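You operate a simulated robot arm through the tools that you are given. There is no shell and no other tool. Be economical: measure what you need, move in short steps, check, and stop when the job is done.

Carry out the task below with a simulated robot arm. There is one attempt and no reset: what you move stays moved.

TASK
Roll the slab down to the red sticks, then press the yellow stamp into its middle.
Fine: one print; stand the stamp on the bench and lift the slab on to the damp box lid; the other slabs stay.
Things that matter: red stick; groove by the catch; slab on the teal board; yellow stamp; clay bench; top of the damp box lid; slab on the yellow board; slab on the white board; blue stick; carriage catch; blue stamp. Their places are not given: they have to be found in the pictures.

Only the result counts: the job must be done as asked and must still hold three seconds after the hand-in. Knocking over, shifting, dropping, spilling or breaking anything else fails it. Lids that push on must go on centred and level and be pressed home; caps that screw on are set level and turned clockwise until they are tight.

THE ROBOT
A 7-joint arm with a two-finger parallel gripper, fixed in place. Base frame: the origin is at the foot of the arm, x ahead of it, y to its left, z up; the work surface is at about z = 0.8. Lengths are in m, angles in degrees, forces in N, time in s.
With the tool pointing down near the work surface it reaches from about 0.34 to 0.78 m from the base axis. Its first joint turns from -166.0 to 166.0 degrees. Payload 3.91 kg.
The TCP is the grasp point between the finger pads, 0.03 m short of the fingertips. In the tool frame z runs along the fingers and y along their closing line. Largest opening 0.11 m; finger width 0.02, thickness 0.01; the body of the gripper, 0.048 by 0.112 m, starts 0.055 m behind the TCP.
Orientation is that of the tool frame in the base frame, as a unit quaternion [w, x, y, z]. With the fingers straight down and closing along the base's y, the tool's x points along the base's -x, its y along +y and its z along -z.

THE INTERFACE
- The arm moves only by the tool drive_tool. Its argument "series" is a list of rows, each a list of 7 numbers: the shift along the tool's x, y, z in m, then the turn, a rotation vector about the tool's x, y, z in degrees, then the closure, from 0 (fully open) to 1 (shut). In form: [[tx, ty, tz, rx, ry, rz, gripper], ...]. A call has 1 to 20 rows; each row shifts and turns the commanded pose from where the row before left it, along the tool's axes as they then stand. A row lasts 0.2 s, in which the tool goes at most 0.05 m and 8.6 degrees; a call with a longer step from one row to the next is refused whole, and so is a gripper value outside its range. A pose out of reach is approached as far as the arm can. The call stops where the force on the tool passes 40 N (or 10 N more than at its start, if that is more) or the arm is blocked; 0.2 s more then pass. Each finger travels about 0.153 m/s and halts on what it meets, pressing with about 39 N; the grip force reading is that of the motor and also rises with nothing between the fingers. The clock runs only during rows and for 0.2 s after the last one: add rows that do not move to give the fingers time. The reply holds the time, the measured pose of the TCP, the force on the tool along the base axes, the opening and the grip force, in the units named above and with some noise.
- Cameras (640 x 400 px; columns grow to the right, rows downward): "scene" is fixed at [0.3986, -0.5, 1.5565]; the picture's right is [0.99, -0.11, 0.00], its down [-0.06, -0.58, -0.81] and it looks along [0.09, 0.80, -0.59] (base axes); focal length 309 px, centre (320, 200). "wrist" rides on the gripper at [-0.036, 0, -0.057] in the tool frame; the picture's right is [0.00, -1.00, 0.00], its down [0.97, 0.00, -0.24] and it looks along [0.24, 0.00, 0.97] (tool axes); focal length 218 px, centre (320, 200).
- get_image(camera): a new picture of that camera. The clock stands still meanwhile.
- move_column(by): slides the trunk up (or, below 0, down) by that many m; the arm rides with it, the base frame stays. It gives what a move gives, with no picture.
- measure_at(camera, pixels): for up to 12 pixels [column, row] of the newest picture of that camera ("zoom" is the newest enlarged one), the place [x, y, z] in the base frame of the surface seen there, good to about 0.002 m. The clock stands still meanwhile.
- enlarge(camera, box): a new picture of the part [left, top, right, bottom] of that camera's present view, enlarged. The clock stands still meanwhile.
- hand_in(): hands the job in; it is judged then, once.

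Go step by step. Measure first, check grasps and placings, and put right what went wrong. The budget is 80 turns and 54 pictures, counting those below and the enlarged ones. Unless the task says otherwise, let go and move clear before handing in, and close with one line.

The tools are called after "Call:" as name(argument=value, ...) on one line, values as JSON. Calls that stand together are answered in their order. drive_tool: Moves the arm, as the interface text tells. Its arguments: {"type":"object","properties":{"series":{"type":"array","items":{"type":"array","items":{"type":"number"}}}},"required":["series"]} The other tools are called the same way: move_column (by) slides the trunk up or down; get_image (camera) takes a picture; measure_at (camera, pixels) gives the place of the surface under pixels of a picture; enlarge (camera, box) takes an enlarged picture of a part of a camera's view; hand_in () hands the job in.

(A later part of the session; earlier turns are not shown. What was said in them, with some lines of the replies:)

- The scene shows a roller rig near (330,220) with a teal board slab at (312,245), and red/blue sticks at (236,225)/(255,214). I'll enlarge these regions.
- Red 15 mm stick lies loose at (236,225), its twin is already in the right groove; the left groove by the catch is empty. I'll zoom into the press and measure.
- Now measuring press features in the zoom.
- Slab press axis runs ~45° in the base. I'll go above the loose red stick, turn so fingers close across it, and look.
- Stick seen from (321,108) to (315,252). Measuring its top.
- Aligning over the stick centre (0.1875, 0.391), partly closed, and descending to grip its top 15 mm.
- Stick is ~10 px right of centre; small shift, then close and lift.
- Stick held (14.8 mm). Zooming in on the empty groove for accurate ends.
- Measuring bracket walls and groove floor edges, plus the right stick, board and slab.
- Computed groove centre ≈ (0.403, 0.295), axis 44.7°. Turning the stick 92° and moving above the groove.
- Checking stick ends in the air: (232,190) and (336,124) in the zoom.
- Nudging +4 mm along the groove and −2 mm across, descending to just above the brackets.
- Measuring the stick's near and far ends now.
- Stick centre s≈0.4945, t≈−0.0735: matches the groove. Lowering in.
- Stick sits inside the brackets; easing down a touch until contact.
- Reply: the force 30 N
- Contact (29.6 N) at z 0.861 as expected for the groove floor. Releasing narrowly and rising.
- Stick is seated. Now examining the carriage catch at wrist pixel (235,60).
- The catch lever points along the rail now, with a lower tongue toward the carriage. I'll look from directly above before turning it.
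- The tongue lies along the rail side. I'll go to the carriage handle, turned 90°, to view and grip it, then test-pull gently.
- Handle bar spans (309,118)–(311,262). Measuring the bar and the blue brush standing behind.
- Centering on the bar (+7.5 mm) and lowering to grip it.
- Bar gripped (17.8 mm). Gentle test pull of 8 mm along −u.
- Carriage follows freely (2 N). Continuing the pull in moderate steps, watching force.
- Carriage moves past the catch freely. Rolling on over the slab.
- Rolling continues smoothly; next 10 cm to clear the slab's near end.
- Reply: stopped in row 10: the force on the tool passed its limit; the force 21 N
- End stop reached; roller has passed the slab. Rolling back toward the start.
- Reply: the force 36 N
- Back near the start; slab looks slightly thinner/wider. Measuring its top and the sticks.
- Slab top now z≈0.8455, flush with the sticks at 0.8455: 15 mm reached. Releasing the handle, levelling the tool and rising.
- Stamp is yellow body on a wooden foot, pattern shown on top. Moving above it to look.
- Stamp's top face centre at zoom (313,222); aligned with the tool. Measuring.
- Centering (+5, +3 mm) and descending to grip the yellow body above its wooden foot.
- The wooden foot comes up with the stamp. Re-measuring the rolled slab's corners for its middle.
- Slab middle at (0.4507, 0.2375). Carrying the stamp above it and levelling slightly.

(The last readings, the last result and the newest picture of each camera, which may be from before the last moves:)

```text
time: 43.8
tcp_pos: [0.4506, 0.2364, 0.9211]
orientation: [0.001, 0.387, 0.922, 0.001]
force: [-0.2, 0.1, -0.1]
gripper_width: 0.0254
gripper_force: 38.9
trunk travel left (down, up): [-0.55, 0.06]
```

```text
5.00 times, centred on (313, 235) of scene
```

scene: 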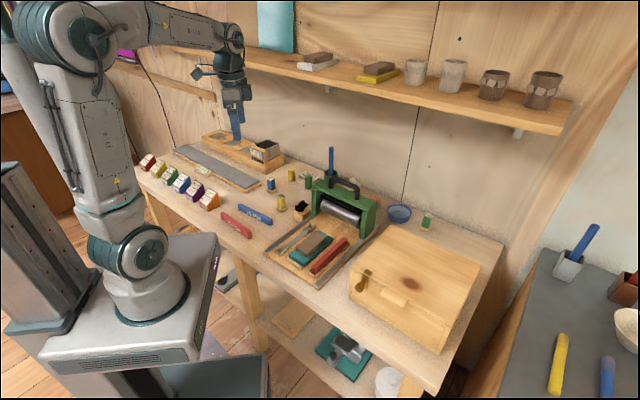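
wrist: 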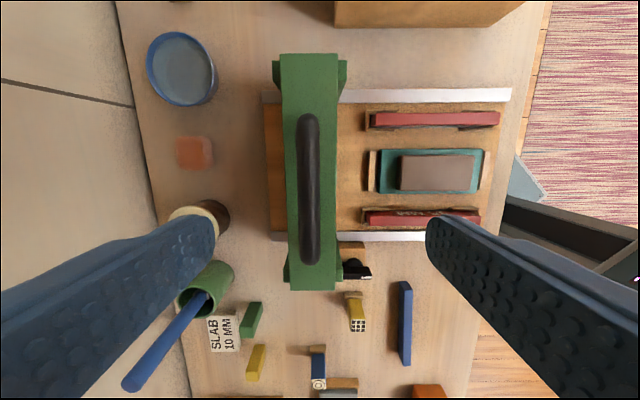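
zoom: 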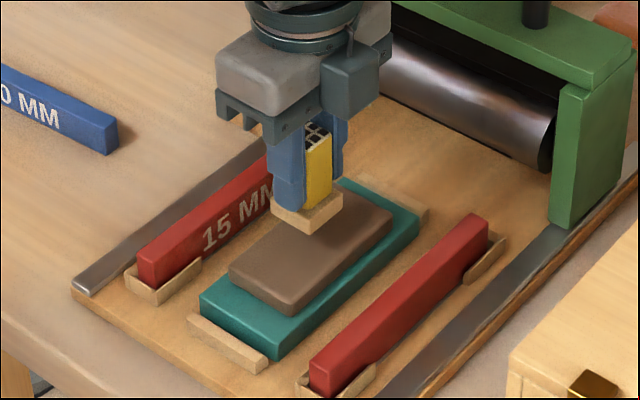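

Verifying the foot's lateral position before the press.

Call:
measure_at(camera="zoom", pixels=[[274, 207], [308, 224], [341, 197], [275, 213], [308, 231], [340, 205], [291, 220], [324, 215]])

```text
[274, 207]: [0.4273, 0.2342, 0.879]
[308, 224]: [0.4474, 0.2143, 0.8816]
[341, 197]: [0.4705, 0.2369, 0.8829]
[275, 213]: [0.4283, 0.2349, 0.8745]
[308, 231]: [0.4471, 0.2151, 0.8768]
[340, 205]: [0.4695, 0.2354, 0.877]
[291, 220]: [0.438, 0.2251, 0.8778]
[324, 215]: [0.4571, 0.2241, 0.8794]
```

Foot centred within ~2 mm; nudging +1.5 mm along the slab and pressing down slowly.

Call:
drive_tool(series=[[0, 0.0015, 0.008, 0, 0, 0, 0.9], [0, 0, 0.01, 0, 0, 0, 0.9], [0, 0, 0.004, 0, 0, 0, 0.9], [0, 0, 0.002, 0, 0, 0, 0.9], [0, 0, 0.001, 0, 0, 0, 0.9]])

```text
time: 45.0
tcp_pos: [0.4521, 0.2382, 0.8955]
orientation: [0.001, 0.387, 0.922, 0.0]
force: [0.5, 0.0, 0.0]
gripper_width: 0.0252
gripper_force: 39.6
trunk travel left (down, up): [-0.55, 0.06]
```

Call:
drive_tool(series=[[0, 0, 0.001, 0, 0, 0, 0.9], [0, 0, 0.001, 0, 0, 0, 0.9], [0, 0, 0.001, 0, 0, 0, 0.9]])

```text
time: 45.8
tcp_pos: [0.4522, 0.2377, 0.8933]
orientation: [0.001, 0.386, 0.922, 0.002]
force: [-0.1, -0.3, 15.9]
gripper_width: 0.025
gripper_force: 39.2
trunk travel left (down, up): [-0.55, 0.06]
```

Contact at 16 N; pressing a bit more firmly.

Call:
drive_tool(series=[[0, 0, 0.001, 0, 0, 0, 0.9], [0, 0, 0.0007, 0, 0, 0, 0.9], [0, 0, 0, 0, 0, 0, 0.9]])

```text
time: 46.6
tcp_pos: [0.451, 0.2382, 0.8924]
orientation: [0.002, 0.387, 0.922, 0.002]
force: [3.0, 1.8, 29.3]
gripper_width: 0.0252
gripper_force: 38.7
trunk travel left (down, up): [-0.55, 0.06]
```

29 N; one more 0.6 mm and hold.

Call:
drive_tool(series=[[0, 0, 0.0006, 0, 0, 0, 0.9], [0, 0, 0, 0, 0, 0, 0.9], [0, 0, 0, 0, 0, 0, 0.9]])

Call:
drive_tool(series=[[0, 0, -0.005, 0, 0, 0, 0.9], [0, 0, -0.03, 0, 0, 0, 0.9], [0, 0, -0.04, 0, 0, 0, 0.9], [0, 0, -0.03, 0, 0, 0, 0.9], [0.04, 0, 0, 0, 0, 0, 0.9], [0.04, 0, 0, 0, 0, 0, 0.9], [0, 0, 0, 0, 0, 0, 0.9]])

Call:
enlarge(camera="scene", box=[268, 205, 358, 281])

```text
time: 47.4
tcp_pos: [0.4519, 0.238, 0.892]
orientation: [0.001, 0.386, 0.923, 0.001]
force: [5.4, 4.0, 28.8]
gripper_width: 0.0252
gripper_force: 38.8
trunk travel left (down, up): [-0.55, 0.06]
```

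```text
time: 49.0
tcp_pos: [0.3946, 0.2945, 0.9942]
orientation: [0.0, 0.387, 0.922, 0.0]
force: [0.4, 0.4, -1.2]
gripper_width: 0.0252
gripper_force: 39.2
trunk travel left (down, up): [-0.55, 0.06]
```

```text
5.26 times, centred on (313, 243) of scene
```

zoom: 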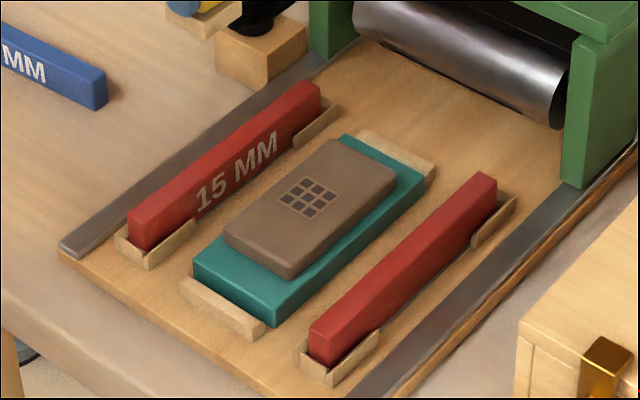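

Clean grid print in the slab's middle (zoom (308,197)). Now returning the stamp to its original spot.

Call:
drive_tool(series=[[0.0331, 0.0215, 0, 0, 0, 0, 0.9], [0.0331, 0.0215, 0, 0, 0, 0, 0.9], [0.0331, 0.0215, 0, 0, 0, 0, 0.9], [0.0331, 0.0215, 0, 0, 0, 0, 0.9], [0.0331, 0.0215, 0, 0, 0, 0, 0.9], [0, 0, 0.04, 0, 0, 0, 0.9], [0, 0, 0.04, 0, 0, 0, 0.9], [0, 0, 0.04, 0, 0, 0, 0.9], [0, 0, 0.016, 0, 0, 0, 0.9], [0, 0, 0.004, 0, 0, 0, 0.9], [0, 0, 0.002, 0, 0, 0, 0.9], [0, 0, 0.001, 0, 0, 0, 0.9], [0, 0, 0, 0, 0, 0, 0.9]])

```text
time: 51.8
tcp_pos: [0.3565, 0.488, 0.8507]
orientation: [-0.001, 0.387, 0.922, 0.0]
force: [0.1, 0.0, -0.3]
gripper_width: 0.0251
gripper_force: 38.9
trunk travel left (down, up): [-0.55, 0.06]
```

Call:
drive_tool(series=[[0, 0, 0.001, 0, 0, 0, 0.9], [0, 0, 0.001, 0, 0, 0, 0.9], [0, 0, 0.001, 0, 0, 0, 0.9]])

```text
time: 52.6
tcp_pos: [0.3554, 0.4895, 0.8489]
orientation: [0.0, 0.386, 0.922, -0.001]
force: [0.0, 1.0, -0.2]
gripper_width: 0.0252
gripper_force: 39.5
trunk travel left (down, up): [-0.55, 0.06]
```

Call:
drive_tool(series=[[0, 0, 0.001, 0, 0, 0, 0.9], [0, 0, 0.001, 0, 0, 0, 0.9], [0, 0, 0.0005, 0, 0, 0, 0.9]])

```text
time: 53.4
tcp_pos: [0.3552, 0.4898, 0.8475]
orientation: [0.0, 0.386, 0.923, 0.0]
force: [0.3, -0.7, -1.2]
gripper_width: 0.0252
gripper_force: 38.8
trunk travel left (down, up): [-0.55, 0.06]
```

Still no contact; continuing in fine steps.

Call:
drive_tool(series=[[0, 0, 0.001, 0, 0, 0, 0.9], [0, 0, 0.001, 0, 0, 0, 0.9], [0, 0, 0, 0, 0, 0, 0.9]])

Call:
enlarge(camera="scene", box=[258, 160, 318, 220])

```text
time: 54.2
tcp_pos: [0.3561, 0.4893, 0.8462]
orientation: [0.0, 0.387, 0.922, 0.002]
force: [0.9, 1.2, 8.5]
gripper_width: 0.0252
gripper_force: 38.9
trunk travel left (down, up): [-0.55, 0.06]
```

```text
6.67 times, centred on (288, 190) of scene
```

zoom: 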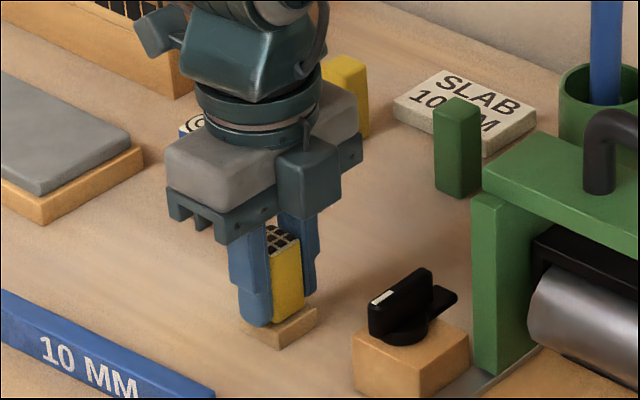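

Stamp touches down (8.5 N). Releasing and rising, then measuring the lid.

Call:
drive_tool(series=[[0, 0, -0.0005, 0, 0, 0, 0.9], [0, 0, 0, 0, 0, 0, 0.7], [0, 0, 0, 0, 0, 0, 0.55], [0, 0, 0, 0, 0, 0, 0.5], [0, 0, -0.03, 0, 0, 0, 0.5], [0, 0, -0.04, 0, 0, 0, 0.5], [0, 0, -0.04, 0, 0, 0, 0.5], [0, 0, -0.04, 0, 0, 0, 0.5], [0, 0, 0, 0, 0, 0, 0.5]])

Call:
get_image(camera="scene")

Call:
measure_at(camera="scene", pixels=[[389, 228], [352, 268], [382, 284], [420, 305], [445, 325], [477, 268], [435, 247], [415, 258], [400, 295], [460, 295], [395, 255], [282, 199]])

```text
time: 56.2
tcp_pos: [0.3547, 0.4889, 0.9968]
orientation: [0.0, 0.386, 0.922, 0.001]
force: [0.1, 0.3, -0.5]
gripper_width: 0.0549
gripper_force: 0.2
trunk travel left (down, up): [-0.55, 0.06]
```

```text
17 pictures are left
```

scene: 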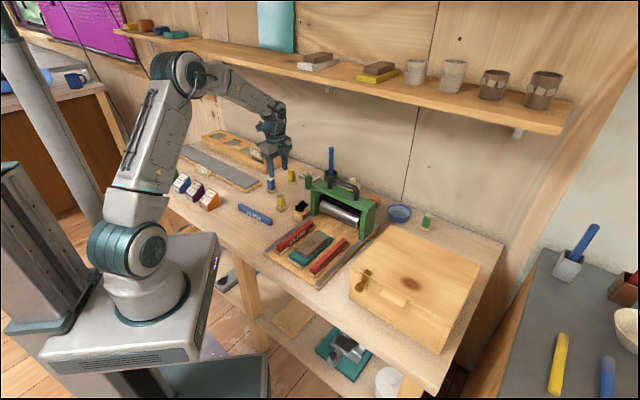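

```text
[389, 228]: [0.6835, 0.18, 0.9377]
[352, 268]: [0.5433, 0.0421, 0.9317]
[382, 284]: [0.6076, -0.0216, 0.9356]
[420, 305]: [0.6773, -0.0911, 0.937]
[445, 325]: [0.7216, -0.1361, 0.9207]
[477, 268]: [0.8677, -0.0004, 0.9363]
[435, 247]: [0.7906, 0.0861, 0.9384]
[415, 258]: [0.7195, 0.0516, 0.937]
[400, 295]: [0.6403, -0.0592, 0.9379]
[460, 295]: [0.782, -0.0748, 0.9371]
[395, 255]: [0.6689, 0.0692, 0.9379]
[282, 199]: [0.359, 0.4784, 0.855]
```

Lid top at z 0.9375, centre about (0.704, 0.022), aligned with the press. Turning back and going over the slab board.

Call:
drive_tool(series=[[0, 0, -0.03, 0, 0, 0, 0.5], [0, 0, 0, 0, 0, -8.2, 0.4], [0, 0, 0, 0, 0, -8.2, 0.255], [0, 0, 0, 0, 0, -8.2, 0.255], [0, 0, 0, 0, 0, -8.2, 0.255], [0, 0, 0, 0, 0, -8.2, 0.255], [0, 0, 0, 0, 0, -8.2, 0.255], [0, 0, 0, 0, 0, -8.2, 0.255], [0, 0, 0, 0, 0, -8.2, 0.255], [0, 0, 0, 0, 0, -8.2, 0.255], [0, 0, 0, 0, 0, -8.2, 0.255], [0, 0, 0, 0, 0, -8.0, 0.255], [0.01783, -0.0411, 0, 0, 0, 0, 0.255], [0.01783, -0.0411, 0, 0, 0, 0, 0.255], [0.01783, -0.0411, 0, 0, 0, 0, 0.255], [0.01783, -0.0411, 0, 0, 0, 0, 0.255], [0.01783, -0.0411, 0, 0, 0, 0, 0.255], [0.01783, -0.0411, 0, 0, 0, 0, 0.255], [0, 0, 0, 0, 0, 0, 0.255]])

Call:
get_image(camera="wrist")

```text
time: 60.2
tcp_pos: [0.4536, 0.2381, 1.0247]
orientation: [0.002, -0.38, 0.925, 0.0]
force: [0.6, 0.6, -0.3]
gripper_width: 0.0822
gripper_force: 0.1
trunk travel left (down, up): [-0.55, 0.06]
```

```text
16 pictures are left
```

wrist: 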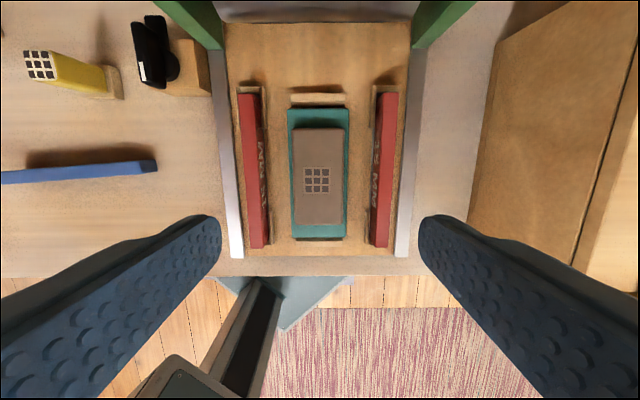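

Board edges at px (288,180)/(348,180), centred under the gripper. Verifying by measurement.

Call:
measure_at(camera="wrist", pixels=[[291, 180], [345, 180], [318, 112], [318, 234], [317, 180], [268, 180], [372, 180]])

```text
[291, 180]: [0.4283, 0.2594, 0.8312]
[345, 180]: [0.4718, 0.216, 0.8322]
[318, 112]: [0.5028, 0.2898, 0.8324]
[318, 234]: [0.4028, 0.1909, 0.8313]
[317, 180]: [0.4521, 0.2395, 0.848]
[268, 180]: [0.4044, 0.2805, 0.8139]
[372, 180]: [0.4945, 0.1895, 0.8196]
```

Small +1.5 mm shift, then descend beside the board.

Call:
drive_tool(series=[[0, 0.0015, 0.03, 0, 0, 0, 0.255], [0, 0, 0.04, 0, 0, 0, 0.255], [0, 0, 0.04, 0, 0, 0, 0.255], [0, 0, 0.03, 0, 0, 0, 0.255], [0, 0, 0.02, 0, 0, 0, 0.255], [0, 0, 0.01, 0, 0, 0, 0.255], [0, 0, 0.006, 0, 0, 0, 0.255], [0, 0, 0, 0, 0, 0, 0.255]])

Call:
enlarge(camera="scene", box=[268, 205, 358, 281])

```text
time: 62.0
tcp_pos: [0.4518, 0.2386, 0.8479]
orientation: [0.0, -0.378, 0.926, 0.0]
force: [0.2, 0.5, -0.5]
gripper_width: 0.082
gripper_force: 0.0
trunk travel left (down, up): [-0.55, 0.06]
```

```text
5.26 times, centred on (313, 243) of scene
```

zoom: 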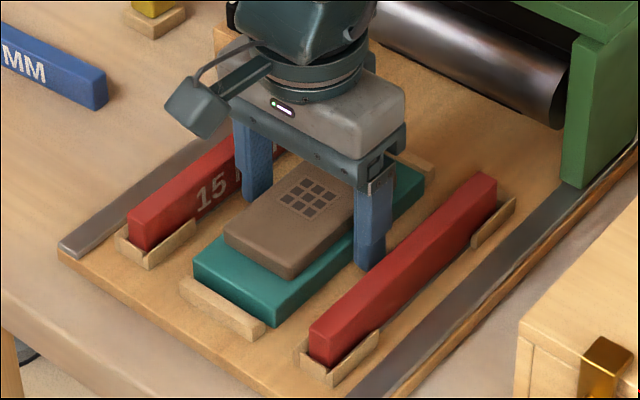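

Fingers straddle the board. Closing gently and lifting slightly.

Call:
drive_tool(series=[[0, 0, 0.001, 0, 0, 0, 0.35], [0, 0, 0, 0, 0, 0, 0.42], [0, 0, 0, 0, 0, 0, 0.48], [0, 0, 0, 0, 0, 0, 0.48], [0, 0, 0, 0, 0, 0, 0.48]])

```text
time: 63.2
tcp_pos: [0.4517, 0.2378, 0.847]
orientation: [0.001, -0.377, 0.926, 0.0]
force: [-1.5, 0.2, 3.1]
gripper_width: 0.0675
gripper_force: 39.4
trunk travel left (down, up): [-0.55, 0.06]
```

Board gripped at 67.5 mm. Lifting.

Call:
drive_tool(series=[[0, 0, -0.01, 0, 0, 0, 0.48], [0, 0, -0.02, 0, 0, 0, 0.48], [0, 0, -0.03, 0, 0, 0, 0.48], [0, 0, -0.03, 0, 0, 0, 0.48], [0, 0, -0.03, 0, 0, 0, 0.48], [0, 0, -0.03, 0, 0, 0, 0.48], [0, 0, -0.03, 0, 0, 0, 0.48], [0, 0, -0.02, 0, 0, 0, 0.48], [0, 0, 0, 0, 0, 0, 0.48]])

Call:
enlarge(camera="scene", box=[255, 150, 385, 290])

```text
time: 65.2
tcp_pos: [0.4517, 0.2399, 1.0496]
orientation: [0.0, -0.379, 0.925, 0.0]
force: [0.0, -0.3, -3.3]
gripper_width: 0.0674
gripper_force: 38.8
trunk travel left (down, up): [-0.55, 0.06]
```

```text
2.86 times, centred on (320, 220) of scene
```

zoom: 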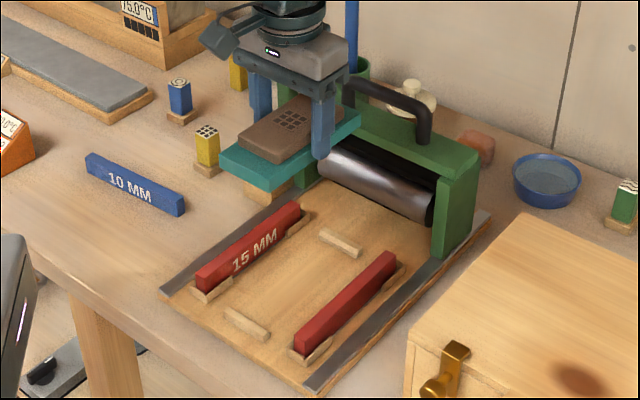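

Board and slab lifted level. Carrying over to above the lid.

Call:
drive_tool(series=[[0, -0.015, 0, 0, 0, 0, 0.48], [-0.0033, -0.032, 0, 0, 0, 0, 0.48], [-0.0033, -0.035, 0, 0, 0, 0, 0.48], [-0.0033, -0.035, 0, 0, 0, 0, 0.48], [-0.0033, -0.035, 0, 0, 0, 0, 0.48], [-0.0033, -0.035, 0, 0, 0, 0, 0.48], [-0.0033, -0.035, 0, 0, 0, 0, 0.48], [-0.0033, -0.035, 0, 0, 0, 0, 0.48], [-0.0033, -0.032, 0, 0, 0, 0, 0.48], [-0.0033, -0.022, 0, 0, 0, 0, 0.48], [0, -0.012, 0, 0, 0, 0, 0.48], [0, 0, 0, 0, 0, 0, 0.48]])

Call:
drive_tool(series=[[0, 0, 0.02, 0, 0, 0, 0.48], [0, 0, 0.02, 0, 0, 0, 0.48], [0, 0, 0.015, 0, 0, 0, 0.48], [0, 0, 0.005, 0, 0, 0, 0.48], [0, 0, 0, 0, 0, 0, 0.48]])

Call:
enlarge(camera="scene", box=[330, 190, 490, 340])

```text
time: 67.8
tcp_pos: [0.7, 0.0298, 1.0457]
orientation: [0.0, -0.378, 0.926, 0.0]
force: [0.0, -0.4, -4.0]
gripper_width: 0.0677
gripper_force: 39.1
trunk travel left (down, up): [-0.55, 0.06]
```

```text
time: 69.0
tcp_pos: [0.7008, 0.0285, 0.9869]
orientation: [0.0, -0.379, 0.925, 0.0]
force: [-0.5, 0.4, -3.2]
gripper_width: 0.0675
gripper_force: 38.7
trunk travel left (down, up): [-0.55, 0.06]
```

```text
2.67 times, centred on (410, 265) of scene
```

zoom: 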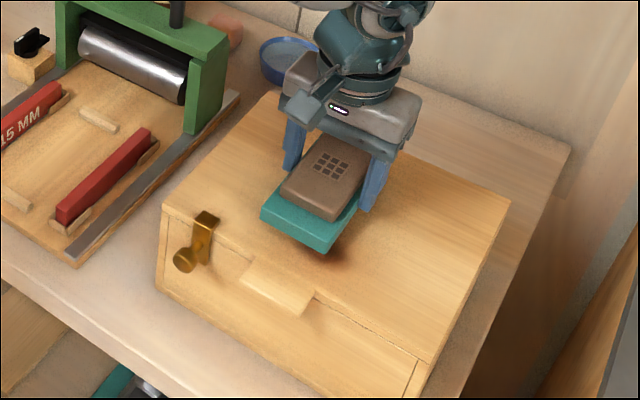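

Well inside the lid. Lowering the last ~15 mm gently.

Call:
drive_tool(series=[[0, 0, 0.006, 0, 0, 0, 0.48], [0, 0, 0.004, 0, 0, 0, 0.48], [0, 0, 0.002, 0, 0, 0, 0.48], [0, 0, 0.001, 0, 0, 0, 0.48], [0, 0, 0.001, 0, 0, 0, 0.48]])

```text
time: 70.2
tcp_pos: [0.7001, 0.0297, 0.9725]
orientation: [0.0, -0.378, 0.926, 0.0]
force: [0.4, -0.8, -4.2]
gripper_width: 0.0677
gripper_force: 38.7
trunk travel left (down, up): [-0.55, 0.06]
```

Call:
drive_tool(series=[[0, 0, 0.001, 0, 0, 0, 0.48], [0, 0, 0.001, 0, 0, 0, 0.48], [0, 0, 0, 0, 0, 0, 0.48]])

```text
time: 71.0
tcp_pos: [0.6988, 0.0288, 0.9724]
orientation: [0.0, -0.379, 0.926, 0.0]
force: [2.2, 1.7, 3.5]
gripper_width: 0.0675
gripper_force: 38.8
trunk travel left (down, up): [-0.55, 0.06]
```

Contact reached. Opening and rising.

Call:
drive_tool(series=[[0, 0, 0, 0, 0, 0, 0.38], [0, 0, 0, 0, 0, 0, 0.25], [0, 0, 0, 0, 0, 0, 0.15], [0, 0, -0.02, 0, 0, 0, 0.15], [0, 0, -0.04, 0, 0, 0, 0.15], [0, 0, -0.04, 0, 0, 0, 0.15], [0, 0, -0.04, 0, 0, 0, 0.15], [0.04, 0, 0, 0, 0, 0, 0.15], [0.04, 0, 0, 0, 0, 0, 0.15], [0.04, 0, 0, 0, 0, 0, 0.15], [0, 0, 0, 0, 0, 0, 0.15]])

Call:
get_image(camera="scene")

Call:
enlarge(camera="scene", box=[250, 160, 480, 310])

```text
time: 73.4
tcp_pos: [0.6135, -0.054, 1.1129]
orientation: [0.001, -0.38, 0.925, 0.0]
force: [-0.1, 0.4, 0.9]
gripper_width: 0.0937
gripper_force: 0.1
trunk travel left (down, up): [-0.55, 0.06]
```

```text
12 pictures are left
```

scene: 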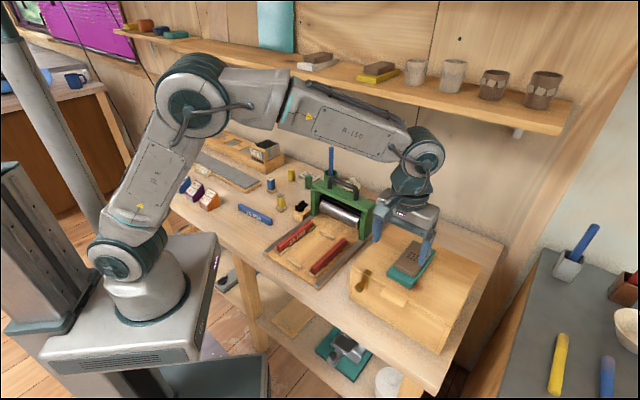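

```text
2.67 times, centred on (365, 235) of scene
```

zoom: 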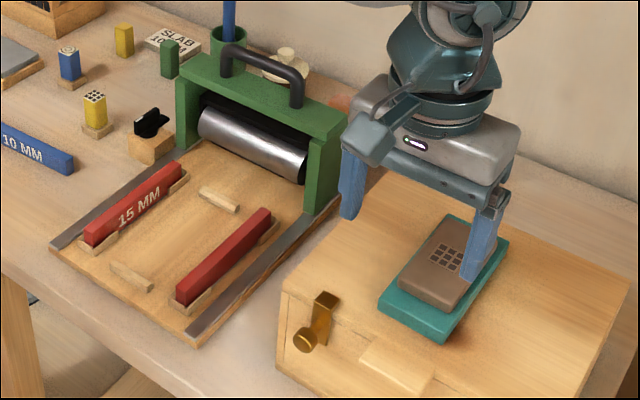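

The slab rests level on the lid (zoom (445,270)) with one centred print. The stamp stands on the bench, the other slabs are still on the shelf and the gripper is clear, so I'm handing in.

Call:
hand_in()

```text
The job is handed in.
```

The slab is rolled to 15 mm, level with the red sticks, has one grid print in its middle, and sits on its teal board on the damp box lid; the yellow stamp is back on the bench, the other slabs weren't touched, and the job is handed in.
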